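You operate a simulated robot arm through the tools that you are given. There is no shell and no other tool.

You are at the controls of a simulated robot arm. One attempt, no reset.

Task
Empty the resin cup into the grey waste tub and put it back.
Fine: dip roller up and left up, no spill, the same cup in its ring, slide in; leave the yellow-banded cup; the emergency stop stays in. Set down upright: resin cup with a black band.

The check looks at the end state, three seconds after you hand in, the way a careful person would. Anything else that was tipped, shoved, dropped, spilled or broken makes it a failure.

Robot
A 7-joint arm with a two-finger parallel gripper, fixed in place. Base frame: the origin is at the foot of the arm, x ahead of it, y to its left, z up; the work surface is at about z = 0.8. Lengths are in m, angles in rad, forces in N, time in s.
Its first joint turns from -2.897 to 2.897 rad. Payload 4.4 kg.
The tool frame sits at the grasp point between the pads (the TCP): z along the fingers, y along the line on which they close. The tips reach 0.023 m beyond it. The gripper opens to 0.094 m. The fingers are 0.038 m wide and 0.01 m thick; the gripper's body (0.054 by 0.096 m) begins 0.039 m behind the TCP.
Orientation is that of the tool frame in the base frame, as a unit quaternion [x, y, z, w]. With the fingers straight down and closing along the base's y, the tool's x points along the base's -x, its y along +y and its z along -z.

Tools
- The arm moves only by the tool drive_tool. Its argument "rows" is a list of rows, each a list of 7 numbers: the opening in per cent of the stroke, from 0 (shut) to 100 (fully open), then the shift along the base's x, y, z in m, then the turn, a rotation vector about the base's x, y, z in rad. In form: [[fingers, dx, dy, dz, wx, wy, wz], ...]. A call has 1 to 20 rows; each row is the pose to reach, as a shift and turn from the pose commanded when the call began. A row lasts 0.2 s, in which the tool goes at most 0.05 m and 0.15 rad; a call with a longer step from one row to the next is refused whole, and so is a gripper value outside its range. Where a pose cannot be reached the arm comes as near as it can. A force on the tool above 90 N (or 10 N above the force at the start of the call, whichever is more), or a blocked arm, ends the call early, and 0.2 s more pass. Each finger travels about 0.072 m/s and halts on what it meets, pressing with about 21 N; the grip force reading is that of the motor and also rises with nothing between the fingers. The clock runs only during rows and for 0.2 s after the last one: add rows that repeat a pose to give the fingers time. It gives the time, the measured TCP pose, the force on the tool (base axes), the opening and the grip force at its end, in the units of the frame above (readings bear some noise), with the torque about the TCP (base axes, N m) and any sound that the robot's microphone picked up.
- Cameras (640 x 400 px; columns grow to the right, rows downward): "scene" is fixed at [0.0491, 0.6501, 1.6455]; the picture's right is [-0.08, -1.00, 0.00], its down [-0.68, 0.05, -0.73] and it looks along [0.73, -0.06, -0.68] (base axes); focal length 252 px, centre (320, 200). "wrist" rides on the gripper at [0.086, 0.016, -0.075] in the tool frame; the picture's right is [-0.18, 0.98, 0.00], its down [-0.58, -0.11, -0.81] and it looks along [-0.79, -0.15, 0.59] (tool axes); focal length 243 px, centre (320, 200). There is no depth. A picture from a camera that has moved, and an enlarged one, comes with that camera's place and axes in the base frame and with its lens.
- grab_frame(camera): a new picture of that camera. It takes no simulated time.
- inspect(camera, box): a new picture of the part [left, top, right, bottom] of that camera's present view, enlarged. It takes no simulated time.
- close_job(): hands the job in; it is judged then, once.

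Nothing tells you positions but the pictures and the camera data. Unless the task says otherwise, let go and move clear before handing in.

The tools are called by a JSON object that holds its "method" and its "body". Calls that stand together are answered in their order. drive_tool: Moves the arm, as the interface text tells. Its arguments: {"type":"object","properties":{"rows":{"type":"array"}},"required":["rows"]} The other tools are called the same way: grab_frame (camera) takes a picture; inspect (camera, box) takes an enlarged picture of a part of a camera's view; close_job () hands the job in.

At the start:

```text
time: 0.0
position: [0.7488, 0.3249, 1.3338]
ee_rot: [0.0, 1.0, 0.001, 0.002]
ft_force: [0.7, 1.0, -0.8]
wrist_torque: [-0.02, 0.0, 0.01]
opening: 0.094
grip_force: 0.0
```

scene: 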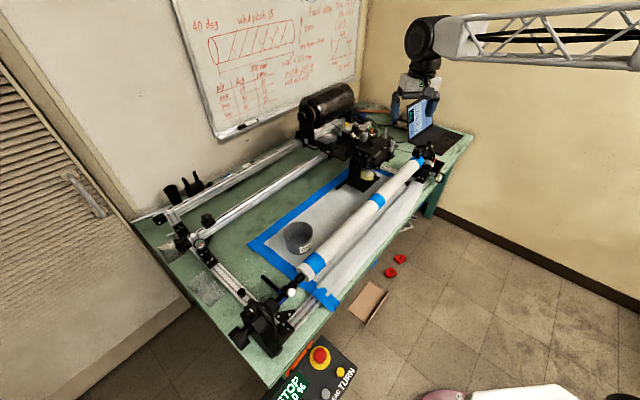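
wrist: 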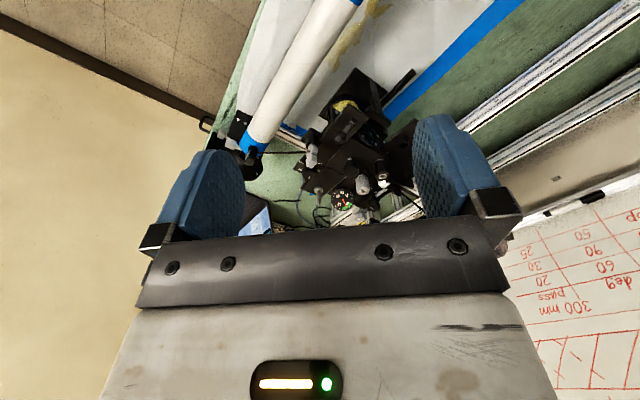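

I see a filament winding bench with a mandrel, a carriage holding what looks like a cup, and a grey tub on the paper. I'll look closer before moving anything.

{"method": "inspect", "body": {"camera": "scene", "box": [320, 110, 460, 198]}}

{"method": "inspect", "body": {"camera": "scene", "box": [240, 180, 400, 280]}}

{"method": "inspect", "body": {"camera": "wrist", "box": [220, 50, 460, 240]}}

{"method": "inspect", "body": {"camera": "scene", "box": [130, 160, 290, 260]}}

```text
4.55 times, centred on (390, 154) of scene
camera zoom: at [0.0491, 0.6501, 1.6455], right [-0.08, -1.0, 0.0], down [-0.68, 0.05, -0.73], along [0.73, -0.06, -0.68], focal length 1146 px, centre (2, 409)
```

zoom: 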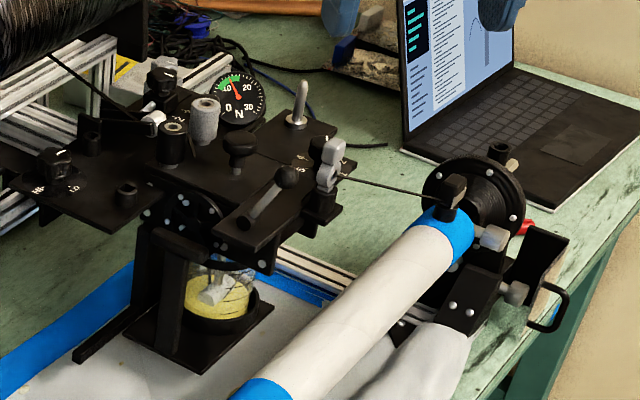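

```text
4.00 times, centred on (320, 230) of scene
camera zoom: at [0.0491, 0.6501, 1.6455], right [-0.08, -1.0, 0.0], down [-0.68, 0.05, -0.73], along [0.73, -0.06, -0.68], focal length 1009 px, centre (320, 80)
```

zoom: 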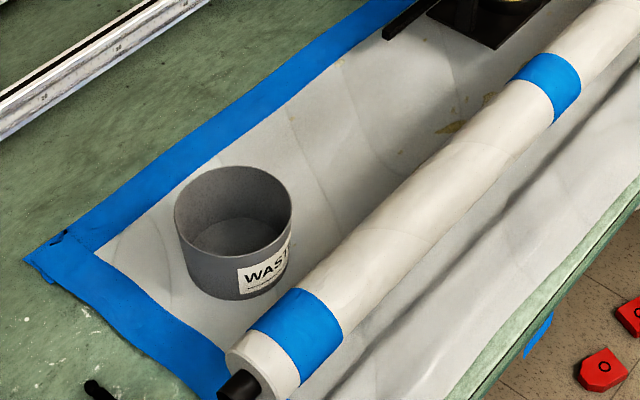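

```text
2.11 times, centred on (340, 145) of wrist
camera zoom: at [0.6612, 0.3398, 1.4086], right [0.18, 0.98, 0.0], down [0.58, -0.11, 0.81], along [0.79, -0.15, -0.59], focal length 511 px, centre (278, 316)
```

zoom: 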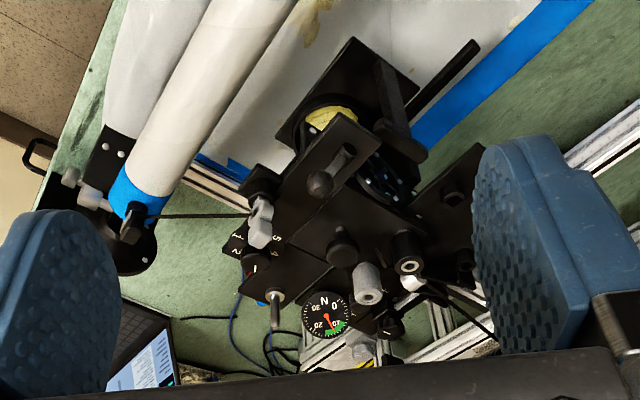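

```text
4.00 times, centred on (210, 210) of scene
camera zoom: at [0.0491, 0.6501, 1.6455], right [-0.08, -1.0, 0.0], down [-0.68, 0.05, -0.73], along [0.73, -0.06, -0.68], focal length 1009 px, centre (760, 160)
```

zoom: 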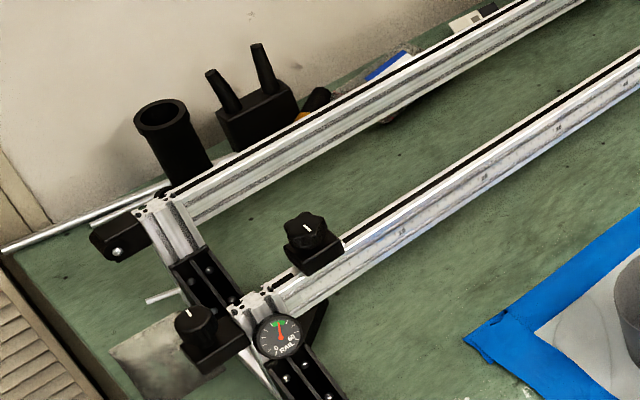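

The carriage sits at the right-hand end of the bench, with a clear cup of yellow resin below it and the grey WASTE tub at the left end of the paper. I'll move the wrist camera back and lower to get a closer view of the cup, its ring and slide, and the roller lever.

{"method": "drive_tool", "body": {"rows": [[100, -0.04, 0, -0.03, 0, 0, 0], [100, -0.08, 0, -0.06, 0, 0, 0], [100, -0.12, 0, -0.09, 0, 0, 0], [100, -0.15, 0, -0.12, 0, 0, 0]]}}

{"method": "grab_frame", "body": {"camera": "wrist"}}

{"method": "inspect", "body": {"camera": "wrist", "box": [260, 40, 420, 140]}}

{"method": "inspect", "body": {"camera": "scene", "box": [270, 330, 370, 400]}}

```text
time: 1.0
position: [0.5983, 0.3248, 1.2136]
ee_rot: [0.0, 1.0, 0.001, 0.001]
ft_force: [0.9, -0.5, 0.4]
wrist_torque: [-0.02, -0.01, -0.01]
opening: 0.0939
grip_force: 0.1
```

```text
taken
camera wrist: at [0.5119, 0.34, 1.2876], right [0.18, 0.98, 0.0], down [0.58, -0.11, 0.81], along [0.79, -0.15, -0.59], focal length 243 px, centre (320, 200)
```

wrist: 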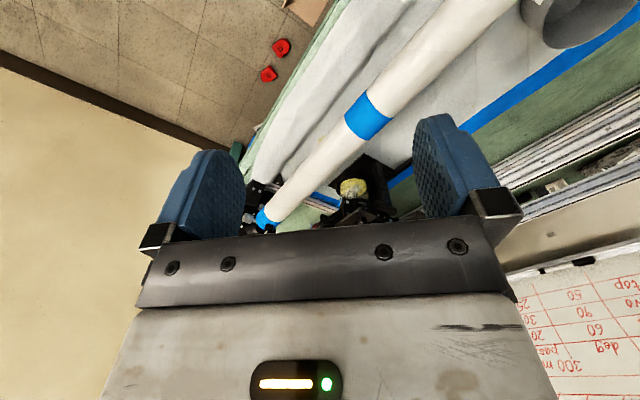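

```text
4.00 times, centred on (340, 90) of wrist
camera zoom: at [0.5119, 0.34, 1.2876], right [0.18, 0.98, 0.0], down [0.58, -0.11, 0.81], along [0.79, -0.15, -0.59], focal length 970 px, centre (240, 640)
```

zoom: 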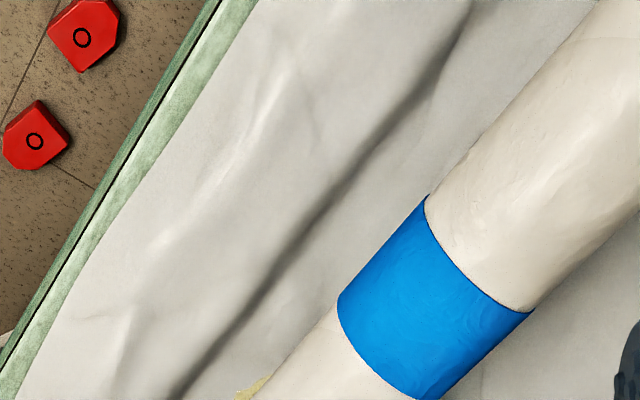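

```text
5.71 times, centred on (320, 365) of scene
camera zoom: at [0.0491, 0.6501, 1.6455], right [-0.08, -1.0, 0.0], down [-0.68, 0.05, -0.73], along [0.73, -0.06, -0.68], focal length 1441 px, centre (320, -743)
```

zoom: 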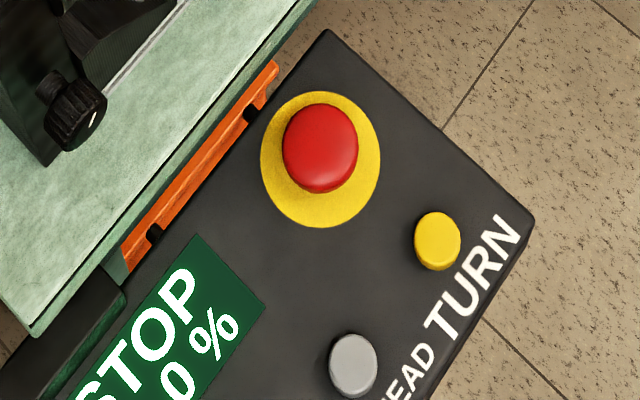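

{"method": "inspect", "body": {"camera": "wrist", "box": [240, 145, 420, 240]}}

{"method": "inspect", "body": {"camera": "scene", "box": [340, 130, 420, 190]}}

```text
3.56 times, centred on (330, 192) of wrist
camera zoom: at [0.5119, 0.34, 1.2876], right [0.18, 0.98, 0.0], down [0.58, -0.11, 0.81], along [0.79, -0.15, -0.59], focal length 863 px, centre (284, 227)
```

zoom: 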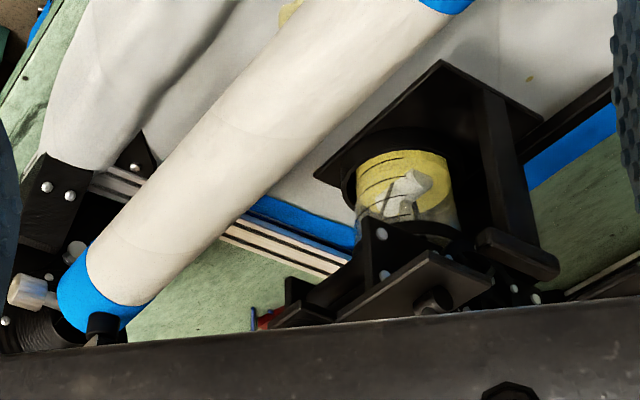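

```text
6.67 times, centred on (380, 160) of scene
camera zoom: at [0.0491, 0.6501, 1.6455], right [-0.08, -1.0, 0.0], down [-0.68, 0.05, -0.73], along [0.73, -0.06, -0.68], focal length 1682 px, centre (-80, 467)
```

zoom: 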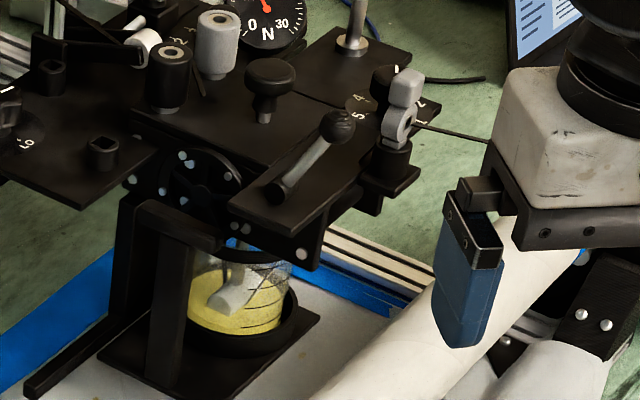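

I now see the mandrel (axis at about z 0.94) running between me and the cup. The cup sits in a ring on a black tray with an upright frame, below a carriage plate that has a ball-knob lever near (0.92, 0.32, 1.10). I'll swing round to view it along the bench from the left.

{"method": "drive_tool", "body": {"rows": [[100, 0.012, 0.048, -0.005, 0, 0, -0.085], [100, 0.024, 0.095, -0.01, 0, 0, -0.17], [100, 0.036, 0.143, -0.015, 0, 0, -0.255], [100, 0.048, 0.19, -0.02, 0, 0, -0.34], [100, 0.06, 0.238, -0.025, 0, 0, -0.425], [100, 0.072, 0.286, -0.03, 0, 0, -0.51], [100, 0.084, 0.334, -0.04, 0, 0, -0.593]]}}

{"method": "grab_frame", "body": {"camera": "wrist"}}

{"method": "inspect", "body": {"camera": "wrist", "box": [240, 100, 440, 225]}}

{"method": "grab_frame", "body": {"camera": "scene"}}

```text
refused: row 7 steps farther than a row can; nothing moved
```

```text
taken
camera wrist: at [0.5119, 0.34, 1.2876], right [0.18, 0.98, 0.0], down [0.58, -0.11, 0.81], along [0.79, -0.15, -0.59], focal length 243 px, centre (320, 200)
```

wrist: 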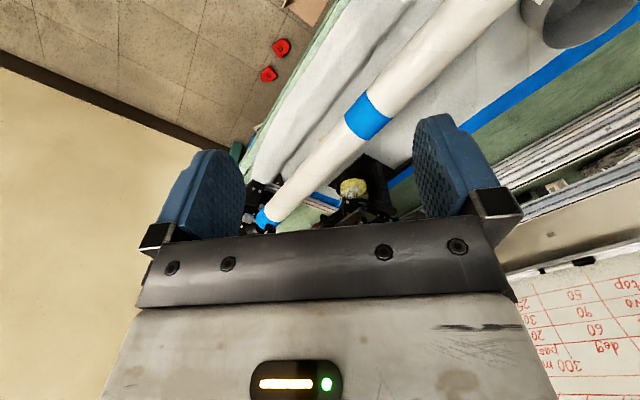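

```text
3.20 times, centred on (340, 162) of wrist
camera zoom: at [0.5119, 0.34, 1.2876], right [0.18, 0.98, 0.0], down [0.58, -0.11, 0.81], along [0.79, -0.15, -0.59], focal length 776 px, centre (256, 320)
```

zoom: 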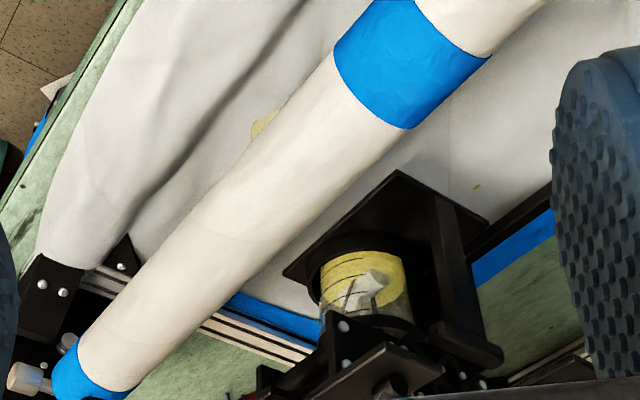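

```text
taken
```

scene: 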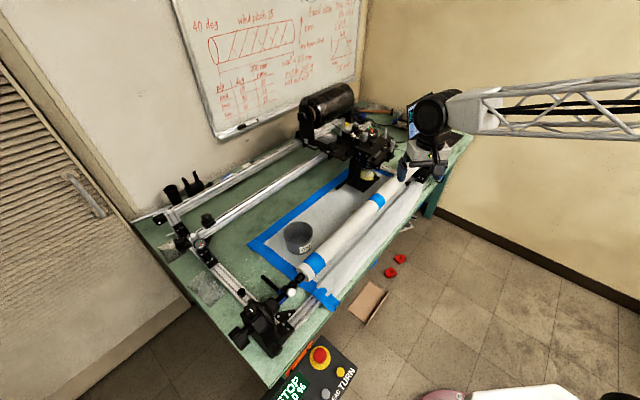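

The call was refused because one step was slightly too long, so nothing moved. I'll repeat the same swing with smaller steps.

{"method": "drive_tool", "body": {"rows": [[100, 0.01, 0.042, -0.005, 0, 0, -0.074], [100, 0.021, 0.084, -0.01, 0, 0, -0.148], [100, 0.032, 0.126, -0.015, 0, 0, -0.222], [100, 0.042, 0.168, -0.02, 0, 0, -0.296], [100, 0.053, 0.21, -0.025, 0, 0, -0.37], [100, 0.063, 0.252, -0.03, 0, 0, -0.445], [100, 0.074, 0.294, -0.035, 0, 0, -0.52], [100, 0.084, 0.334, -0.04, 0, 0, -0.593]]}}

{"method": "grab_frame", "body": {"camera": "wrist"}}

{"method": "inspect", "body": {"camera": "wrist", "box": [240, 100, 440, 225]}}

{"method": "grab_frame", "body": {"camera": "scene"}}

```text
time: 2.8
position: [0.6815, 0.6569, 1.175]
ee_rot: [0.293, 0.956, 0.001, 0.002]
ft_force: [0.1, -0.1, 0.9]
wrist_torque: [-0.03, -0.02, 0.02]
opening: 0.0942
grip_force: 0.0
```

```text
taken
camera wrist: at [0.6184, 0.7179, 1.25], right [0.7, 0.71, 0.0], down [0.42, -0.42, 0.81], along [0.57, -0.57, -0.59], focal length 243 px, centre (320, 200)
```

wrist: 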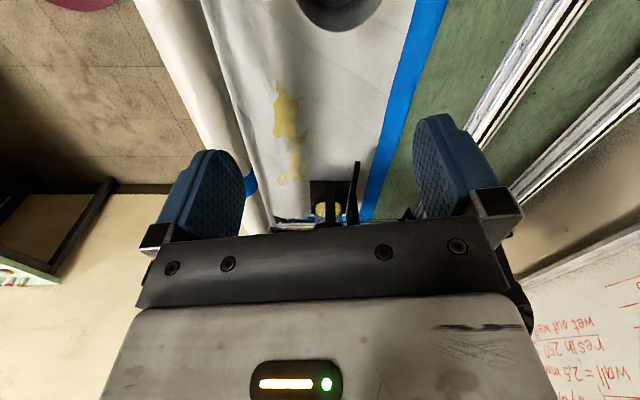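

```text
3.20 times, centred on (340, 162) of wrist
camera zoom: at [0.6184, 0.7179, 1.25], right [0.7, 0.71, 0.0], down [0.42, -0.42, 0.81], along [0.57, -0.57, -0.59], focal length 776 px, centre (256, 320)
```

zoom: 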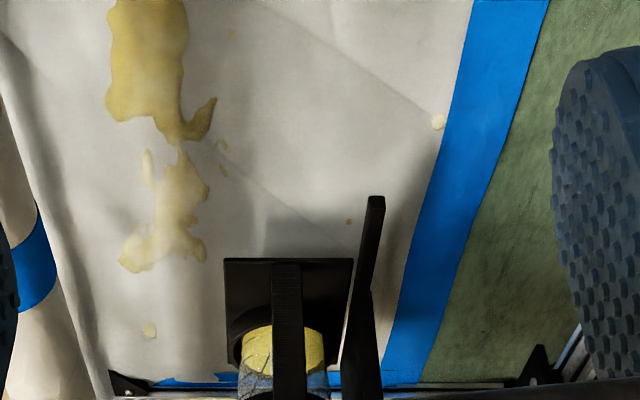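

```text
taken
```

scene: 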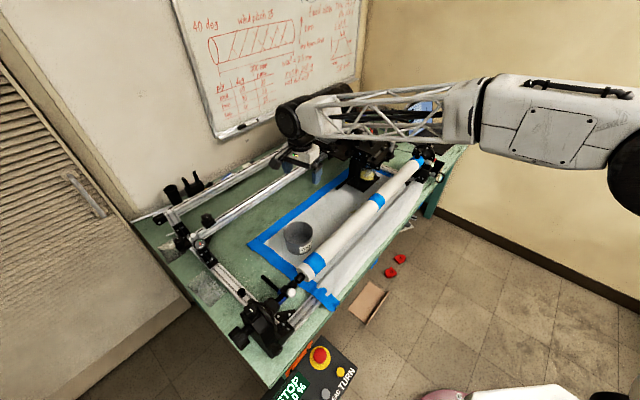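

The tray carries the cup in its ring, with a vertical post in front of it and a rail bar beside it, running along the bench. I'll tilt the gripper and go a little lower to see the mechanism side-on.

{"method": "drive_tool", "body": {"rows": [[100, 0.0145, -0.014, -0.029, -0.079, -0.08, 0], [100, 0.029, -0.028, -0.058, -0.158, -0.16, 0], [100, 0.0435, -0.043, -0.087, -0.236, -0.24, 0], [100, 0.058, -0.057, -0.115, -0.315, -0.32, 0]]}}

{"method": "grab_frame", "body": {"camera": "wrist"}}

{"method": "inspect", "body": {"camera": "wrist", "box": [250, 110, 410, 210]}}

```text
time: 3.8
position: [0.7405, 0.6016, 1.0602]
ee_rot: [0.285, 0.932, -0.102, 0.199]
ft_force: [-0.2, 0.4, -0.2]
wrist_torque: [-0.01, -0.02, 0.0]
opening: 0.0938
grip_force: 0.0
```

```text
taken
camera wrist: at [0.6612, 0.6802, 1.0892], right [0.7, 0.71, 0.0], down [0.13, -0.13, 0.98], along [0.7, -0.69, -0.18], focal length 243 px, centre (320, 200)
```

wrist: 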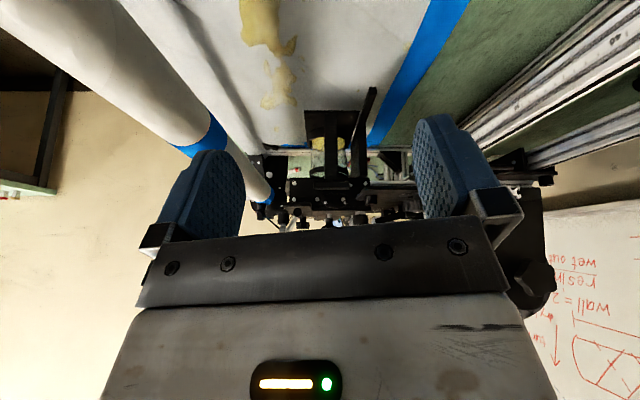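

```text
4.00 times, centred on (330, 160) of wrist
camera zoom: at [0.6612, 0.6802, 1.0892], right [0.7, 0.71, 0.0], down [0.13, -0.13, 0.98], along [0.7, -0.69, -0.18], focal length 970 px, centre (280, 360)
```

zoom: 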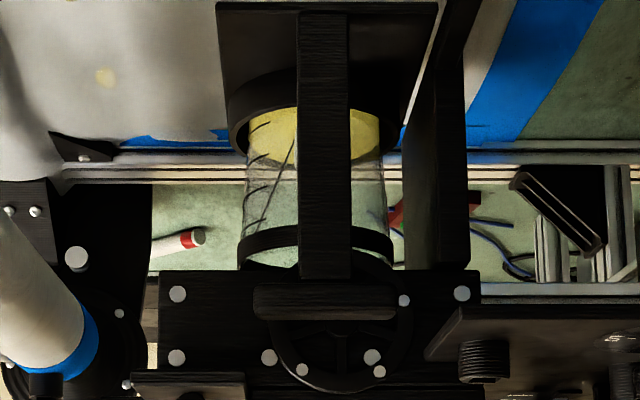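

The cup stands in a low ring on a raised tray (z≈0.855) near (1.04, 0.33). A T-handle post stands at the tray's near edge, around (0.965, 0.40, 0.99), so the slide should pull toward the tub. Next I need a view of the lever that lifts the dip roller, so I'll go up and round to the robot side.

{"method": "drive_tool", "body": {"rows": [[100, 0, 0, 0.045, 0.08, 0.08, 0], [100, 0, 0, 0.09, 0.16, 0.16, 0], [100, 0, 0, 0.135, 0.24, 0.24, 0], [100, 0, 0, 0.18, 0.315, 0.32, 0]]}}

{"method": "drive_tool", "body": {"rows": [[100, -0.001, -0.041, 0, 0, 0, 0.126], [100, -0.002, -0.082, 0, 0, 0, 0.252], [100, -0.003, -0.123, 0, 0, 0, 0.378], [100, -0.004, -0.164, 0, 0, 0, 0.504], [100, -0.005, -0.205, 0, 0, 0, 0.63], [100, -0.006, -0.246, 0, 0, 0, 0.756], [100, -0.007, -0.287, 0, 0, 0, 0.882], [100, -0.008, -0.328, 0, 0, 0, 1.008], [100, -0.01, -0.37, 0, 0, 0, 1.134]]}}

{"method": "grab_frame", "body": {"camera": "wrist"}}

{"method": "inspect", "body": {"camera": "wrist", "box": [220, 80, 460, 230]}}

```text
time: 4.8
position: [0.739, 0.6001, 1.2369]
ee_rot: [0.293, 0.956, 0.0, 0.0]
ft_force: [0.0, 0.5, -0.4]
wrist_torque: [0.03, 0.01, -0.06]
opening: 0.0938
grip_force: 0.0
```

```text
time: 6.8
position: [0.7277, 0.2314, 1.2384]
ee_rot: [-0.268, 0.963, 0.0, 0.001]
ft_force: [0.7, 0.1, -0.7]
wrist_torque: [0.02, 0.01, -0.02]
opening: 0.0939
grip_force: 0.1
```

```text
taken
camera wrist: at [0.6459, 0.1998, 1.3133], right [-0.35, 0.94, 0.0], down [0.55, 0.21, 0.81], along [0.76, 0.28, -0.59], focal length 243 px, centre (320, 200)
```

wrist: 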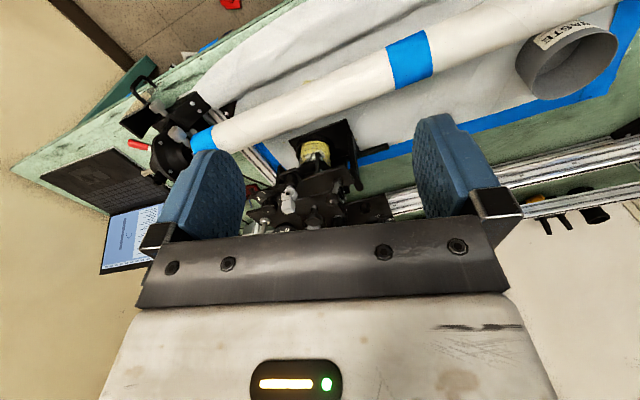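

```text
2.67 times, centred on (340, 155) of wrist
camera zoom: at [0.6459, 0.1998, 1.3133], right [-0.35, 0.94, 0.0], down [0.55, 0.21, 0.81], along [0.76, 0.28, -0.59], focal length 647 px, centre (267, 320)
```

zoom: 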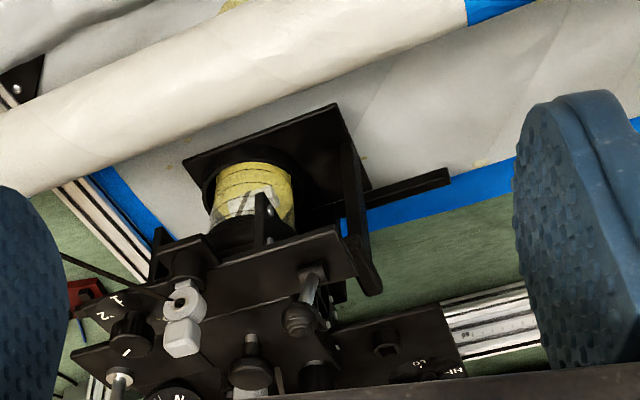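

{"method": "inspect", "body": {"camera": "wrist", "box": [265, 130, 365, 230]}}

{"method": "inspect", "body": {"camera": "scene", "box": [350, 130, 410, 190]}}

{"method": "inspect", "body": {"camera": "scene", "box": [330, 110, 400, 150]}}

```text
4.00 times, centred on (315, 180) of wrist
camera zoom: at [0.6459, 0.1998, 1.3133], right [-0.35, 0.94, 0.0], down [0.55, 0.21, 0.81], along [0.76, 0.28, -0.59], focal length 970 px, centre (340, 280)
```

zoom: 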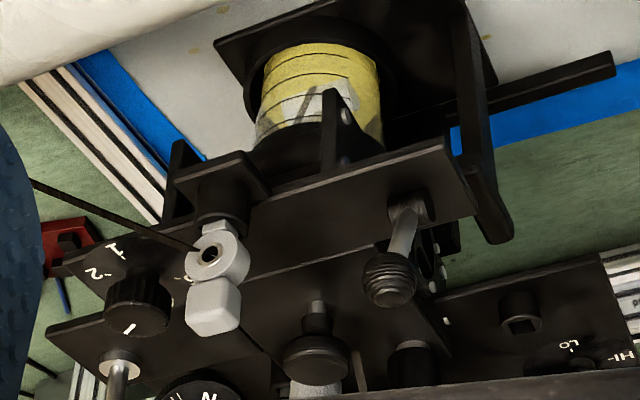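

```text
6.67 times, centred on (380, 160) of scene
camera zoom: at [0.0491, 0.6501, 1.6455], right [-0.08, -1.0, 0.0], down [-0.68, 0.05, -0.73], along [0.73, -0.06, -0.68], focal length 1682 px, centre (-80, 467)
```

zoom: 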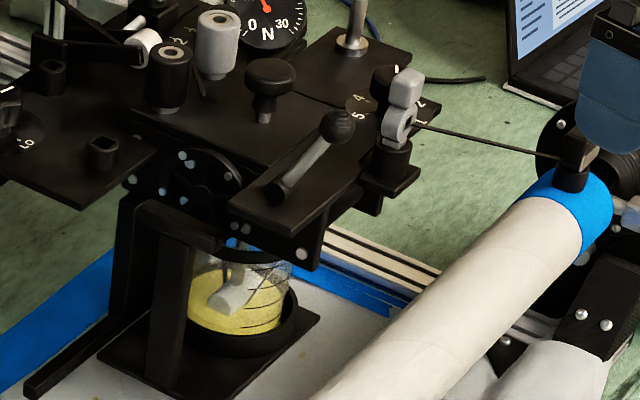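

```text
9.14 times, centred on (365, 130) of scene
camera zoom: at [0.0491, 0.6501, 1.6455], right [-0.08, -1.0, 0.0], down [-0.68, 0.05, -0.73], along [0.73, -0.06, -0.68], focal length 2306 px, centre (-91, 840)
```

zoom: 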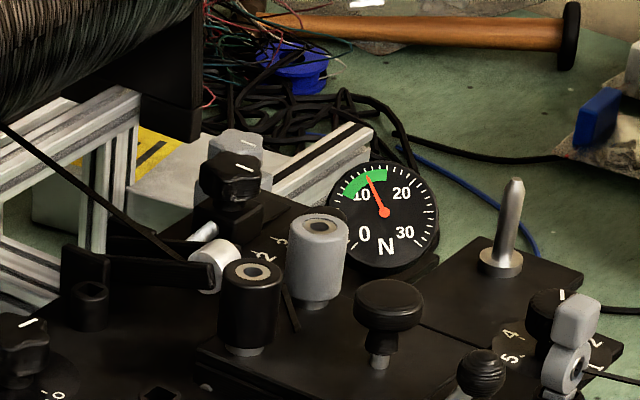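

The mushroom knob at (1.04, 0.33, 1.06) sits directly above the cup. A ball-knob lever is pivoted at (0.95, 0.345, 1.03) with its ball at (0.92, 0.32, 1.10). I want a close, low view from the robot side to see which one lifts the dip roller.

{"method": "drive_tool", "body": {"rows": [[100, 0.034, -0.013, 0, 0, 0, 0.092], [100, 0.067, -0.026, 0, 0, 0, 0.184], [100, 0.1, -0.038, 0, 0, 0, 0.276], [100, 0.133, -0.051, 0, 0, 0, 0.367]]}}

{"method": "drive_tool", "body": {"rows": [[100, 0, 0, -0.04, 0.077, -0.087, 0], [100, 0, 0, -0.08, 0.154, -0.174, 0], [100, 0, 0, -0.12, 0.231, -0.261, 0], [100, 0, 0, -0.148, 0.231, -0.261, 0]]}}

{"method": "grab_frame", "body": {"camera": "wrist"}}

{"method": "inspect", "body": {"camera": "wrist", "box": [230, 50, 430, 230]}}

```text
time: 7.8
position: [0.8629, 0.1784, 1.2411]
ee_rot: [-0.439, 0.898, 0.001, 0.001]
ft_force: [0.5, -0.3, 0.5]
wrist_torque: [0.01, 0.02, 0.01]
opening: 0.094
grip_force: 0.1
```

```text
time: 8.8
position: [0.8628, 0.1816, 1.0901]
ee_rot: [-0.431, 0.885, 0.047, 0.168]
ft_force: [0.4, 0.4, 0.1]
wrist_torque: [0.01, -0.02, 0.02]
opening: 0.0941
grip_force: 0.0
```

```text
taken
camera wrist: at [0.7815, 0.1084, 1.1302], right [-0.66, 0.75, 0.0], down [0.21, 0.18, 0.96], along [0.72, 0.64, -0.28], focal length 243 px, centre (320, 200)
```

wrist: 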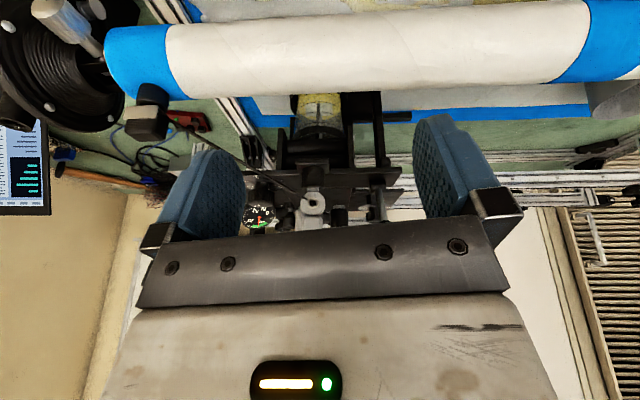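

```text
2.22 times, centred on (330, 140) of wrist
camera zoom: at [0.7815, 0.1084, 1.1302], right [-0.66, 0.75, 0.0], down [0.21, 0.18, 0.96], along [0.72, 0.64, -0.28], focal length 539 px, centre (298, 333)
```

zoom: 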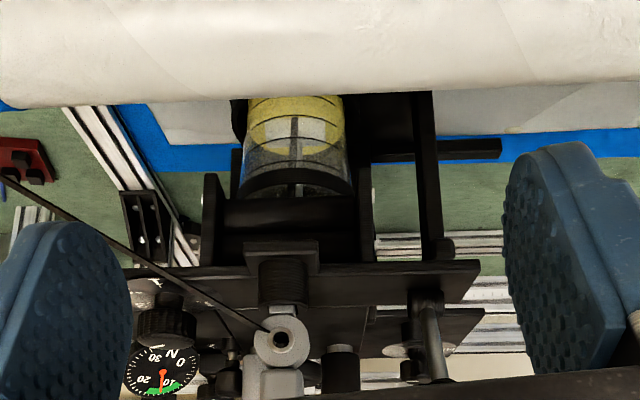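

{"method": "inspect", "body": {"camera": "wrist", "box": [285, 85, 405, 160]}}

{"method": "inspect", "body": {"camera": "wrist", "box": [285, 145, 405, 220]}}

{"method": "grab_frame", "body": {"camera": "scene"}}

```text
5.33 times, centred on (345, 122) of wrist
camera zoom: at [0.7815, 0.1084, 1.1302], right [-0.66, 0.75, 0.0], down [0.21, 0.18, 0.96], along [0.72, 0.64, -0.28], focal length 1294 px, centre (187, 613)
```

zoom: 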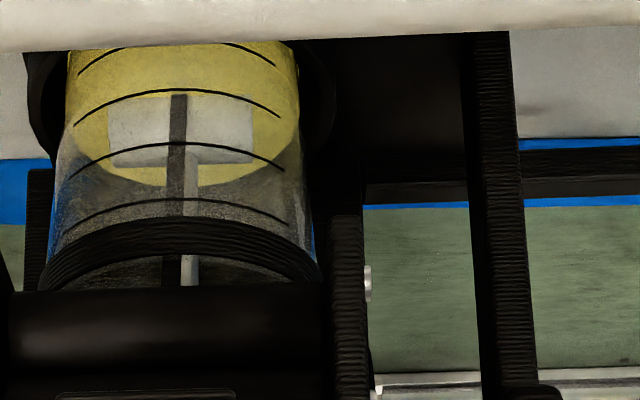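

```text
5.33 times, centred on (345, 182) of wrist
camera zoom: at [0.7815, 0.1084, 1.1302], right [-0.66, 0.75, 0.0], down [0.21, 0.18, 0.96], along [0.72, 0.64, -0.28], focal length 1294 px, centre (187, 293)
```

zoom: 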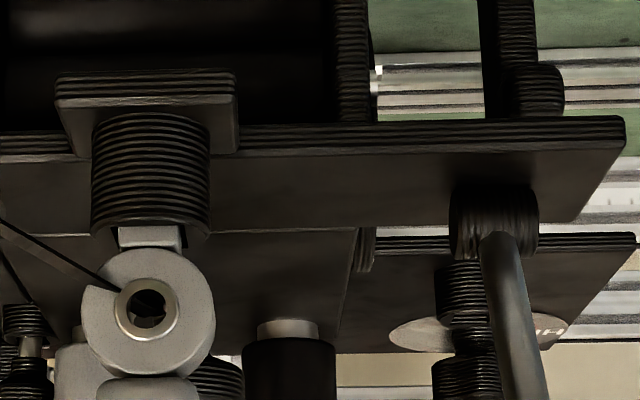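

```text
taken
```

scene: 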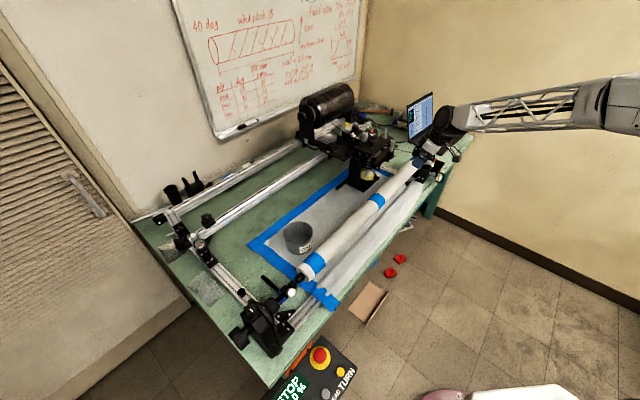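

The dip roller is a white drum on a vertical rod that goes straight up towards the mushroom knob. I still need to understand the ball lever and the disc on the carriage's left end, so I'll look from the left at plate height.

{"method": "drive_tool", "body": {"rows": [[100, -0.005, -0.005, 0.04, -0.077, 0.087, 0], [100, -0.01, -0.01, 0.08, -0.154, 0.174, 0], [100, -0.01, -0.01, 0.12, -0.231, 0.261, 0], [100, -0.01, -0.01, 0.16, -0.231, 0.261, 0]]}}

{"method": "drive_tool", "body": {"rows": [[100, -0.005, 0.033, 0, 0, 0, -0.137], [100, -0.01, 0.066, 0, 0, 0, -0.274], [100, -0.015, 0.1, 0, 0, 0, -0.41], [100, -0.02, 0.133, 0, 0, 0, -0.547], [100, -0.025, 0.166, 0, 0, 0, -0.684], [100, -0.03, 0.2, 0, 0, 0, -0.82], [100, -0.035, 0.233, 0, 0, 0, -0.957], [100, -0.04, 0.266, 0, 0, 0, -1.094], [100, -0.045, 0.3, 0, 0, 0, -1.23], [100, -0.05, 0.333, 0, 0, 0, -1.367], [100, -0.053, 0.366, 0, 0, 0, -1.5]]}}

{"method": "drive_tool", "body": {"rows": [[100, 0, 0, -0.044, -0.084, -0.085, 0], [100, 0, 0, -0.088, -0.168, -0.17, 0], [100, 0, 0, -0.132, -0.252, -0.255, 0], [100, 0, 0, -0.176, -0.336, -0.34, 0], [100, 0, 0, -0.22, -0.42, -0.425, 0]]}}

{"method": "grab_frame", "body": {"camera": "wrist"}}

{"method": "inspect", "body": {"camera": "wrist", "box": [240, 110, 420, 225]}}

```text
time: 9.8
position: [0.8554, 0.1711, 1.2499]
ee_rot: [-0.439, 0.898, 0.001, -0.001]
ft_force: [0.9, 0.7, -0.5]
wrist_torque: [0.0, -0.01, 0.0]
opening: 0.0938
grip_force: 0.1
```

```text
time: 12.2
position: [0.8012, 0.5374, 1.2495]
ee_rot: [0.292, 0.956, 0.001, 0.001]
ft_force: [0.3, 0.3, 0.2]
wrist_torque: [-0.05, 0.02, 0.01]
opening: 0.0944
grip_force: 0.1
```

```text
time: 13.4
position: [0.8005, 0.5385, 1.0323]
ee_rot: [0.278, 0.914, -0.135, 0.263]
ft_force: [0.4, 0.4, 0.6]
wrist_torque: [0.03, 0.04, 0.03]
opening: 0.0943
grip_force: 0.0
```

```text
taken
camera wrist: at [0.7191, 0.6169, 1.0443], right [0.7, 0.71, 0.0], down [0.02, -0.02, 1.0], along [0.71, -0.7, -0.03], focal length 243 px, centre (320, 200)
```

wrist: 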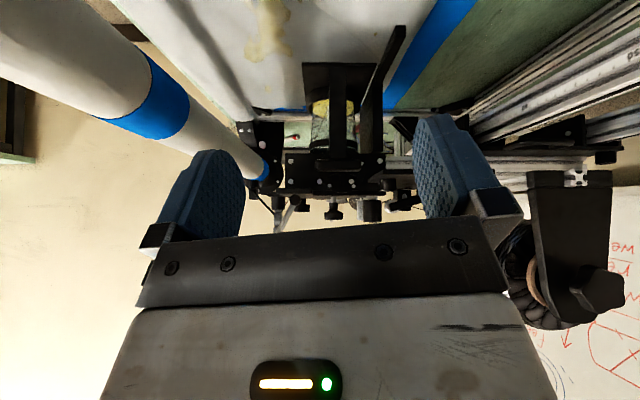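

```text
3.48 times, centred on (330, 168) of wrist
camera zoom: at [0.7191, 0.6169, 1.0443], right [0.7, 0.71, 0.0], down [0.02, -0.02, 1.0], along [0.71, -0.7, -0.03], focal length 844 px, centre (285, 313)
```

zoom: 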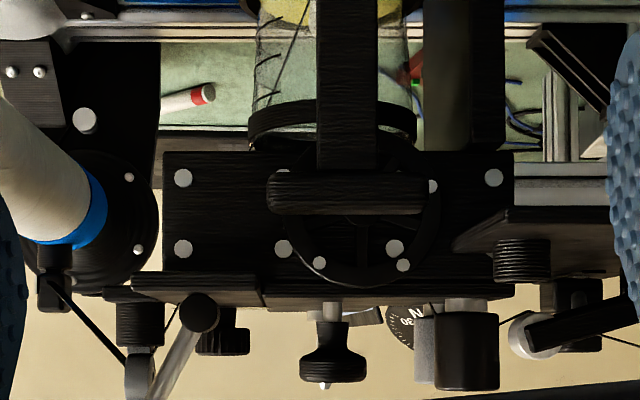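

{"method": "inspect", "body": {"camera": "wrist", "box": [280, 160, 380, 225]}}

{"method": "inspect", "body": {"camera": "wrist", "box": [290, 80, 390, 145]}}

{"method": "inspect", "body": {"camera": "wrist", "box": [290, 120, 390, 185]}}

```text
6.15 times, centred on (330, 192) of wrist
camera zoom: at [0.7191, 0.6169, 1.0443], right [0.7, 0.71, 0.0], down [0.02, -0.02, 1.0], along [0.71, -0.7, -0.03], focal length 1493 px, centre (258, 246)
```

zoom: 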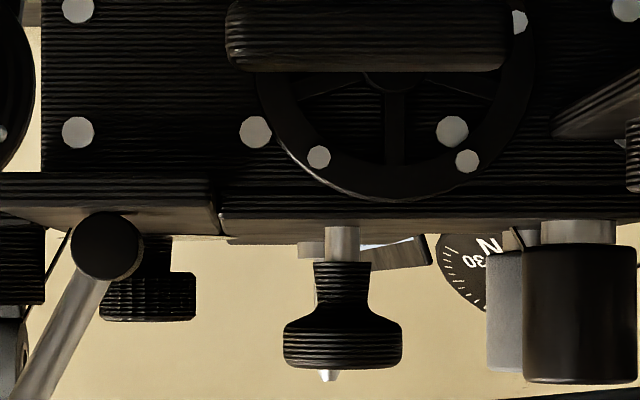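

```text
6.15 times, centred on (340, 112) of wrist
camera zoom: at [0.7191, 0.6169, 1.0443], right [0.7, 0.71, 0.0], down [0.02, -0.02, 1.0], along [0.71, -0.7, -0.03], focal length 1493 px, centre (197, 738)
```

zoom: 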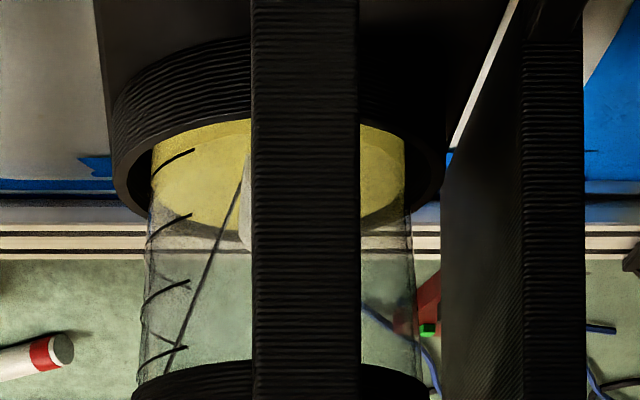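

```text
6.15 times, centred on (340, 152) of wrist
camera zoom: at [0.7191, 0.6169, 1.0443], right [0.7, 0.71, 0.0], down [0.02, -0.02, 1.0], along [0.71, -0.7, -0.03], focal length 1493 px, centre (197, 492)
```

zoom: 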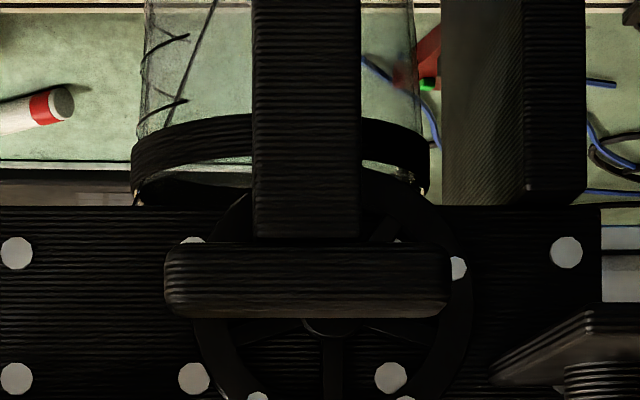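

The mushroom knob's steel shaft lines up with the roller rod, and the ball lever's pivot barrel has its axis along the bench. A steeper view from above should show any labels, so I'll go there next.

{"method": "drive_tool", "body": {"rows": [[100, 0, 0, 0.044, 0.084, 0.085, 0], [100, 0, 0, 0.088, 0.168, 0.17, 0], [100, 0, 0, 0.132, 0.252, 0.255, 0], [100, 0, 0, 0.176, 0.336, 0.34, 0], [100, 0, 0, 0.22, 0.42, 0.425, 0], [100, 0, 0, 0.265, 0.42, 0.425, 0]]}}

{"method": "drive_tool", "body": {"rows": [[100, 0.005, -0.03, 0, 0, 0, 0.126], [100, 0.01, -0.06, 0, 0, 0, 0.252], [100, 0.015, -0.09, 0, 0, 0, 0.378], [100, 0.02, -0.12, 0, 0, 0, 0.504], [100, 0.025, -0.15, 0, 0, 0, 0.63], [100, 0.03, -0.18, 0, 0, 0, 0.756], [100, 0.035, -0.21, 0, 0, 0, 0.882], [100, 0.045, -0.24, 0, 0, 0, 1.008], [100, 0.05, -0.27, 0, 0, 0, 1.134]]}}

{"method": "drive_tool", "body": {"rows": [[100, 0, 0, 0, -0.035, 0.094, 0], [100, 0, 0, 0, -0.07, 0.188, 0], [100, 0, 0, 0, -0.105, 0.282, 0]]}}

{"method": "grab_frame", "body": {"camera": "wrist"}}

{"method": "inspect", "body": {"camera": "wrist", "box": [240, 80, 440, 205]}}

```text
time: 14.8
position: [0.8009, 0.535, 1.2964]
ee_rot: [0.292, 0.956, 0.0, 0.0]
ft_force: [0.8, -0.8, -2.3]
wrist_torque: [0.02, -0.02, 0.01]
opening: 0.0939
grip_force: 0.0
```

```text
time: 16.8
position: [0.8506, 0.2662, 1.2969]
ee_rot: [-0.27, 0.963, 0.0, 0.0]
ft_force: [0.1, -0.7, -0.4]
wrist_torque: [0.01, -0.01, -0.04]
opening: 0.094
grip_force: 0.1
```

```text
time: 17.6
position: [0.8491, 0.2672, 1.2965]
ee_rot: [-0.265, 0.953, -0.012, -0.149]
ft_force: [-1.6, 0.1, 0.3]
wrist_torque: [0.0, -0.03, 0.0]
opening: 0.0941
grip_force: 0.0
```

```text
taken
camera wrist: at [0.7915, 0.2439, 1.3937], right [-0.35, 0.94, 0.0], down [0.75, 0.28, 0.59], along [0.56, 0.21, -0.8], focal length 243 px, centre (320, 200)
```

wrist: 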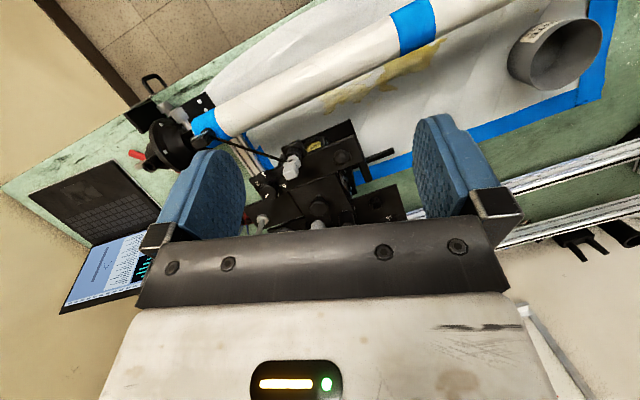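

```text
3.20 times, centred on (340, 142) of wrist
camera zoom: at [0.7915, 0.2439, 1.3937], right [-0.35, 0.94, 0.0], down [0.75, 0.28, 0.59], along [0.56, 0.21, -0.8], focal length 776 px, centre (256, 384)
```

zoom: 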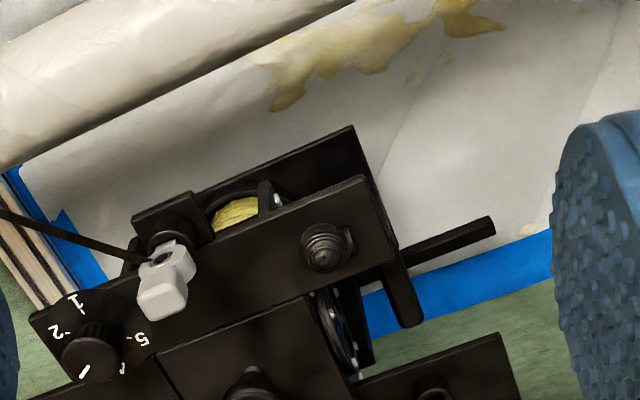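

{"method": "inspect", "body": {"camera": "wrist", "box": [250, 150, 410, 235]}}

{"method": "inspect", "body": {"camera": "wrist", "box": [290, 115, 370, 185]}}

```text
4.00 times, centred on (330, 192) of wrist
camera zoom: at [0.7915, 0.2439, 1.3937], right [-0.35, 0.94, 0.0], down [0.75, 0.28, 0.59], along [0.56, 0.21, -0.8], focal length 970 px, centre (280, 230)
```

zoom: 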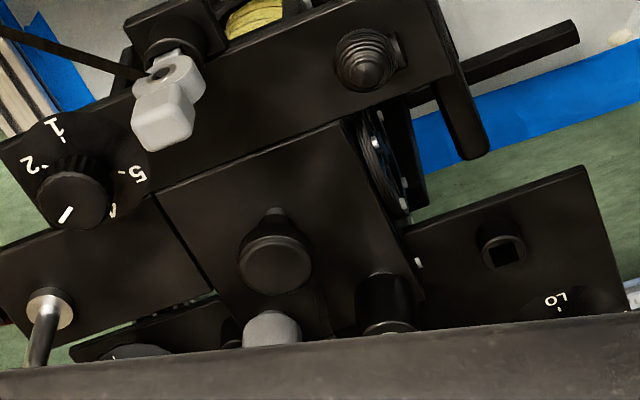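

```text
5.71 times, centred on (330, 150) of wrist
camera zoom: at [0.7915, 0.2439, 1.3937], right [-0.35, 0.94, 0.0], down [0.75, 0.28, 0.59], along [0.56, 0.21, -0.8], focal length 1386 px, centre (263, 486)
```

zoom: 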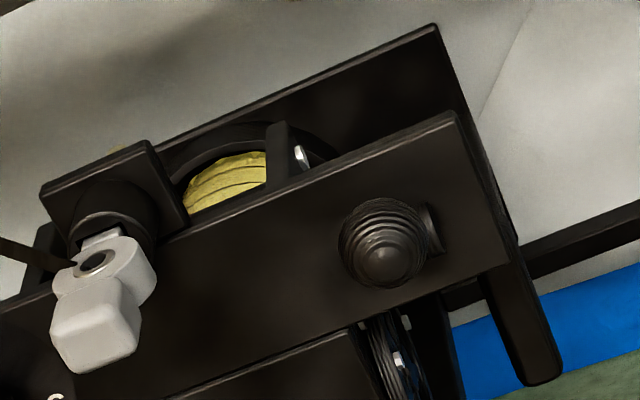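

There are no labels on the lever. The mushroom knob sits on the main plate, right over the roller rod, so pulling it up looks like the way to lift the dip roller. I'll turn the gripper so it closes along the bench, tilt it outward for reach, and test hovering above the knob.

{"method": "drive_tool", "body": {"rows": [[50, 0, 0, 0, 0.035, -0.094, 0], [50, 0, 0, 0, 0.07, -0.188, 0], [50, 0, 0, 0, 0.105, -0.282, 0]]}}

{"method": "drive_tool", "body": {"rows": [[50, 0.02, 0, 0, 0, 0, 0.122], [50, 0.04, 0.0, 0, 0, 0, 0.244]]}}

{"method": "drive_tool", "body": {"rows": [[50, 0.03, 0.01, 0, 0.1, -0.1, 0], [50, 0.06, 0.02, 0, 0.2, -0.2, 0], [50, 0.09, 0.03, 0, 0.3, -0.3, 0], [50, 0.12, 0.05, 0, 0.424, -0.424, 0], [50, 0.149, 0.063, -0.03, 0.424, -0.424, 0], [50, 0.149, 0.063, -0.07, 0.424, -0.424, 0]]}}

{"method": "grab_frame", "body": {"camera": "wrist"}}

{"method": "grab_frame", "body": {"camera": "scene"}}

```text
time: 18.4
position: [0.85, 0.2665, 1.2956]
ee_rot: [-0.267, 0.964, 0.0, 0.001]
ft_force: [0.2, 0.0, -1.1]
wrist_torque: [0.02, 0.06, 0.0]
opening: 0.0467
grip_force: 0.1
```

```text
time: 19.0
position: [0.8888, 0.2669, 1.2962]
ee_rot: [-0.384, 0.923, 0.0, 0.0]
ft_force: [0.2, -0.1, 0.1]
wrist_torque: [0.04, 0.02, -0.02]
opening: 0.0471
grip_force: 0.0
```

```text
refused: row 4 steps farther than a row can; nothing moved
```

```text
taken
camera wrist: at [0.8169, 0.2157, 1.3712], right [-0.57, 0.82, 0.0], down [0.49, 0.33, 0.81], along [0.67, 0.46, -0.59], focal length 243 px, centre (320, 200)
```

wrist: 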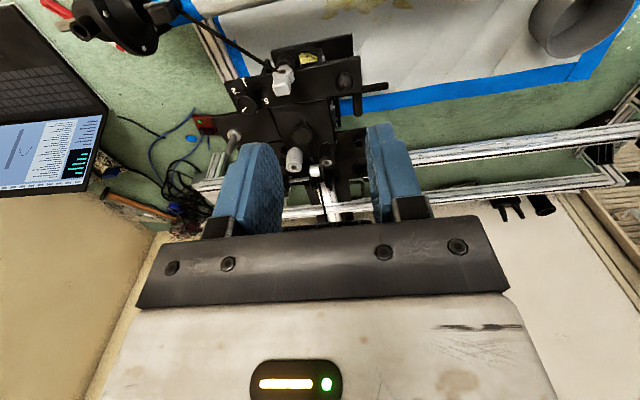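

```text
taken
```

scene: 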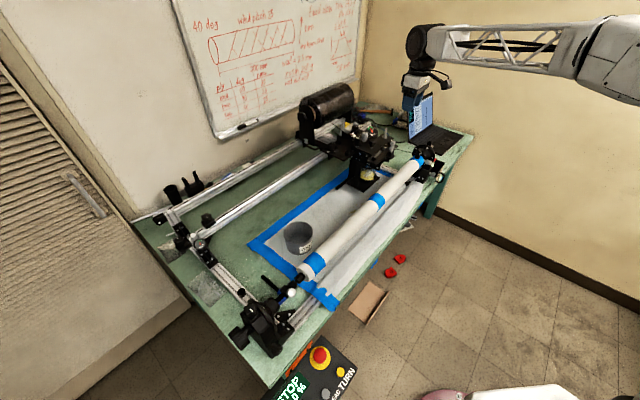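

The reposition went fine, but the tilt move was refused because one rotation step was too large. I'll redo it with smaller steps.

{"method": "drive_tool", "body": {"rows": [[50, 0.03, 0.01, 0, 0.1, -0.1, 0], [50, 0.06, 0.02, 0, 0.2, -0.2, 0], [50, 0.09, 0.03, 0, 0.3, -0.3, 0], [50, 0.12, 0.05, 0, 0.4, -0.4, 0], [50, 0.149, 0.063, -0.02, 0.424, -0.424, 0], [50, 0.149, 0.063, -0.06, 0.424, -0.424, 0], [50, 0.149, 0.063, -0.06, 0.424, -0.424, 0]]}}

{"method": "grab_frame", "body": {"camera": "wrist"}}

{"method": "grab_frame", "body": {"camera": "scene"}}

```text
time: 20.6
position: [1.0373, 0.3298, 1.2349]
ee_rot: [-0.365, 0.883, 0.113, 0.274]
ft_force: [0.1, 1.0, 0.7]
wrist_torque: [0.02, 0.0, -0.03]
opening: 0.0468
grip_force: 0.1
```

```text
taken
camera wrist: at [0.9462, 0.2598, 1.248], right [-0.59, 0.8, 0.1], down [0.09, -0.06, 0.99], along [0.8, 0.59, -0.04], focal length 243 px, centre (320, 200)
```

wrist: 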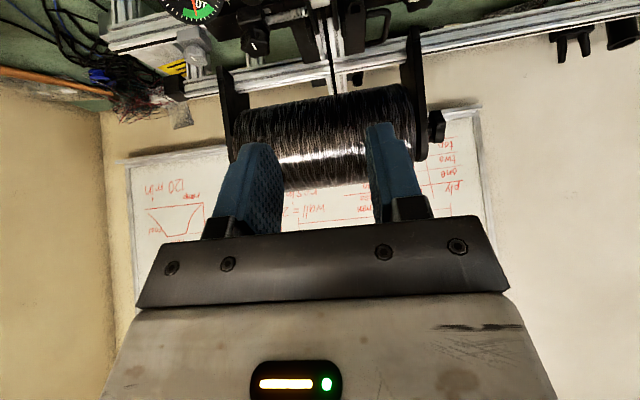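

```text
taken
```

scene: 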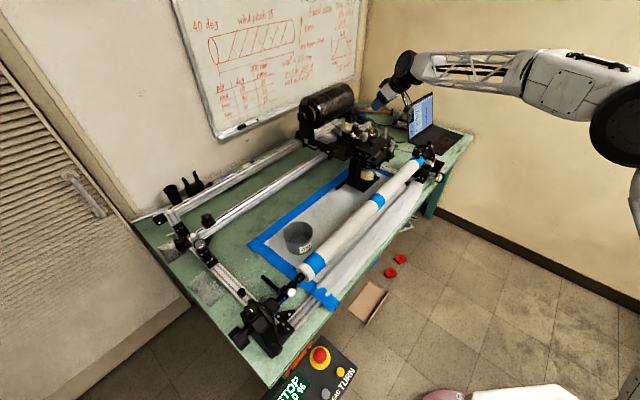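

The arm reaches there comfortably and is hovering above the knob, which I now put at (1.040, 0.334, 1.062). I'll descend in stages and check the alignment in the scene view.

{"method": "drive_tool", "body": {"rows": [[58, 0.003, 0.004, -0.04, 0, 0, 0], [58, 0.003, 0.004, -0.08, 0, 0, 0], [58, 0.003, 0.004, -0.12, 0, 0, 0], [58, 0.003, 0.004, -0.125, 0, 0, 0]]}}

{"method": "inspect", "body": {"camera": "scene", "box": [330, 90, 430, 190]}}

{"method": "grab_frame", "body": {"camera": "wrist"}}

```text
time: 21.6
position: [1.0411, 0.3348, 1.1114]
ee_rot: [-0.366, 0.882, 0.113, 0.273]
ft_force: [0.9, 0.0, -0.1]
wrist_torque: [0.01, -0.01, -0.03]
opening: 0.0545
grip_force: 0.1
```

```text
4.00 times, centred on (380, 140) of scene
camera zoom: at [0.0491, 0.6501, 1.6455], right [-0.08, -1.0, 0.0], down [-0.68, 0.05, -0.73], along [0.73, -0.06, -0.68], focal length 1009 px, centre (80, 440)
```

zoom: 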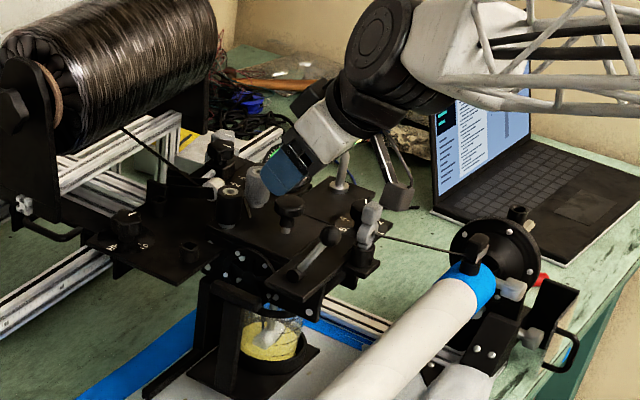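

```text
taken
camera wrist: at [0.9496, 0.2652, 1.1239], right [-0.59, 0.8, 0.1], down [0.09, -0.06, 0.99], along [0.8, 0.59, -0.04], focal length 243 px, centre (320, 200)
```

wrist: 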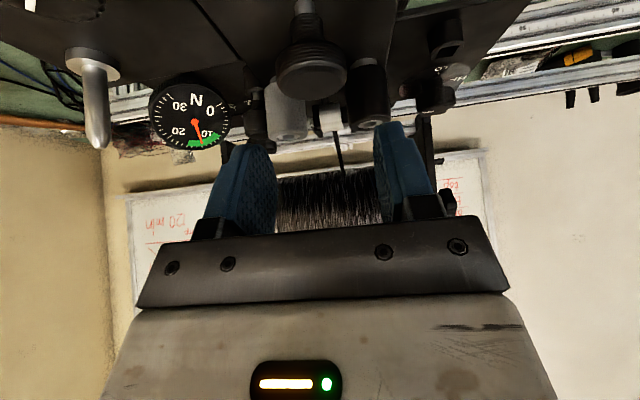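

The knob's predicted position matches both the wrist and scene views. I'll descend the last bit so the fingers straddle it.

{"method": "drive_tool", "body": {"rows": [[58, -0.001, -0.001, -0.02, 0, 0, 0], [58, -0.001, -0.001, -0.035, 0, 0, 0], [58, -0.001, -0.001, -0.045, 0, 0, 0], [58, -0.001, -0.001, -0.045, 0, 0, 0]]}}

{"method": "inspect", "body": {"camera": "scene", "box": [340, 110, 420, 190]}}

{"method": "grab_frame", "body": {"camera": "wrist"}}

```text
time: 22.6
position: [1.0412, 0.3332, 1.0659]
ee_rot: [-0.366, 0.882, 0.113, 0.274]
ft_force: [-0.5, -0.1, 0.0]
wrist_torque: [0.01, 0.01, 0.0]
opening: 0.0547
grip_force: 0.0
```

```text
5.00 times, centred on (380, 150) of scene
camera zoom: at [0.0491, 0.6501, 1.6455], right [-0.08, -1.0, 0.0], down [-0.68, 0.05, -0.73], along [0.73, -0.06, -0.68], focal length 1261 px, centre (20, 450)
```

zoom: 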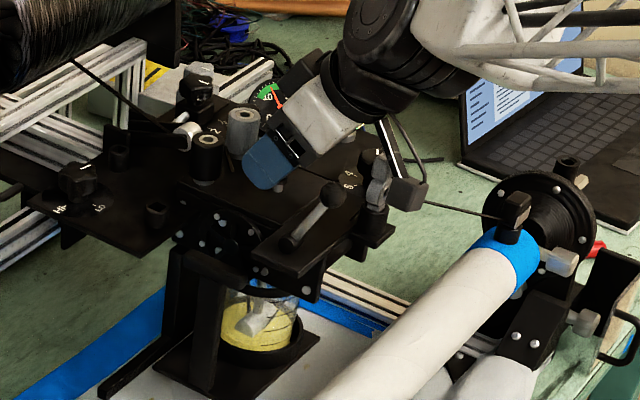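

```text
taken
camera wrist: at [0.9487, 0.2634, 1.0793], right [-0.59, 0.8, 0.1], down [0.09, -0.06, 0.99], along [0.8, 0.59, -0.04], focal length 243 px, centre (320, 200)
```

wrist: 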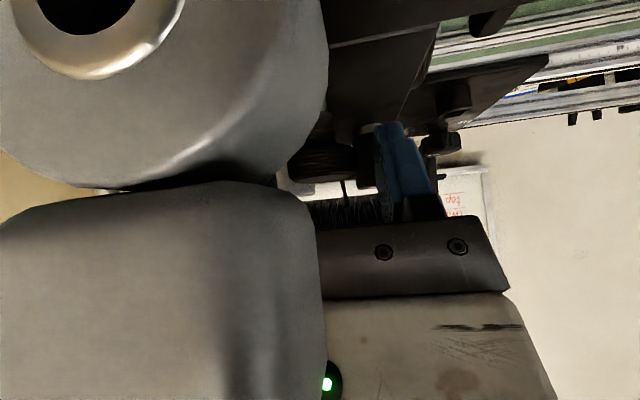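

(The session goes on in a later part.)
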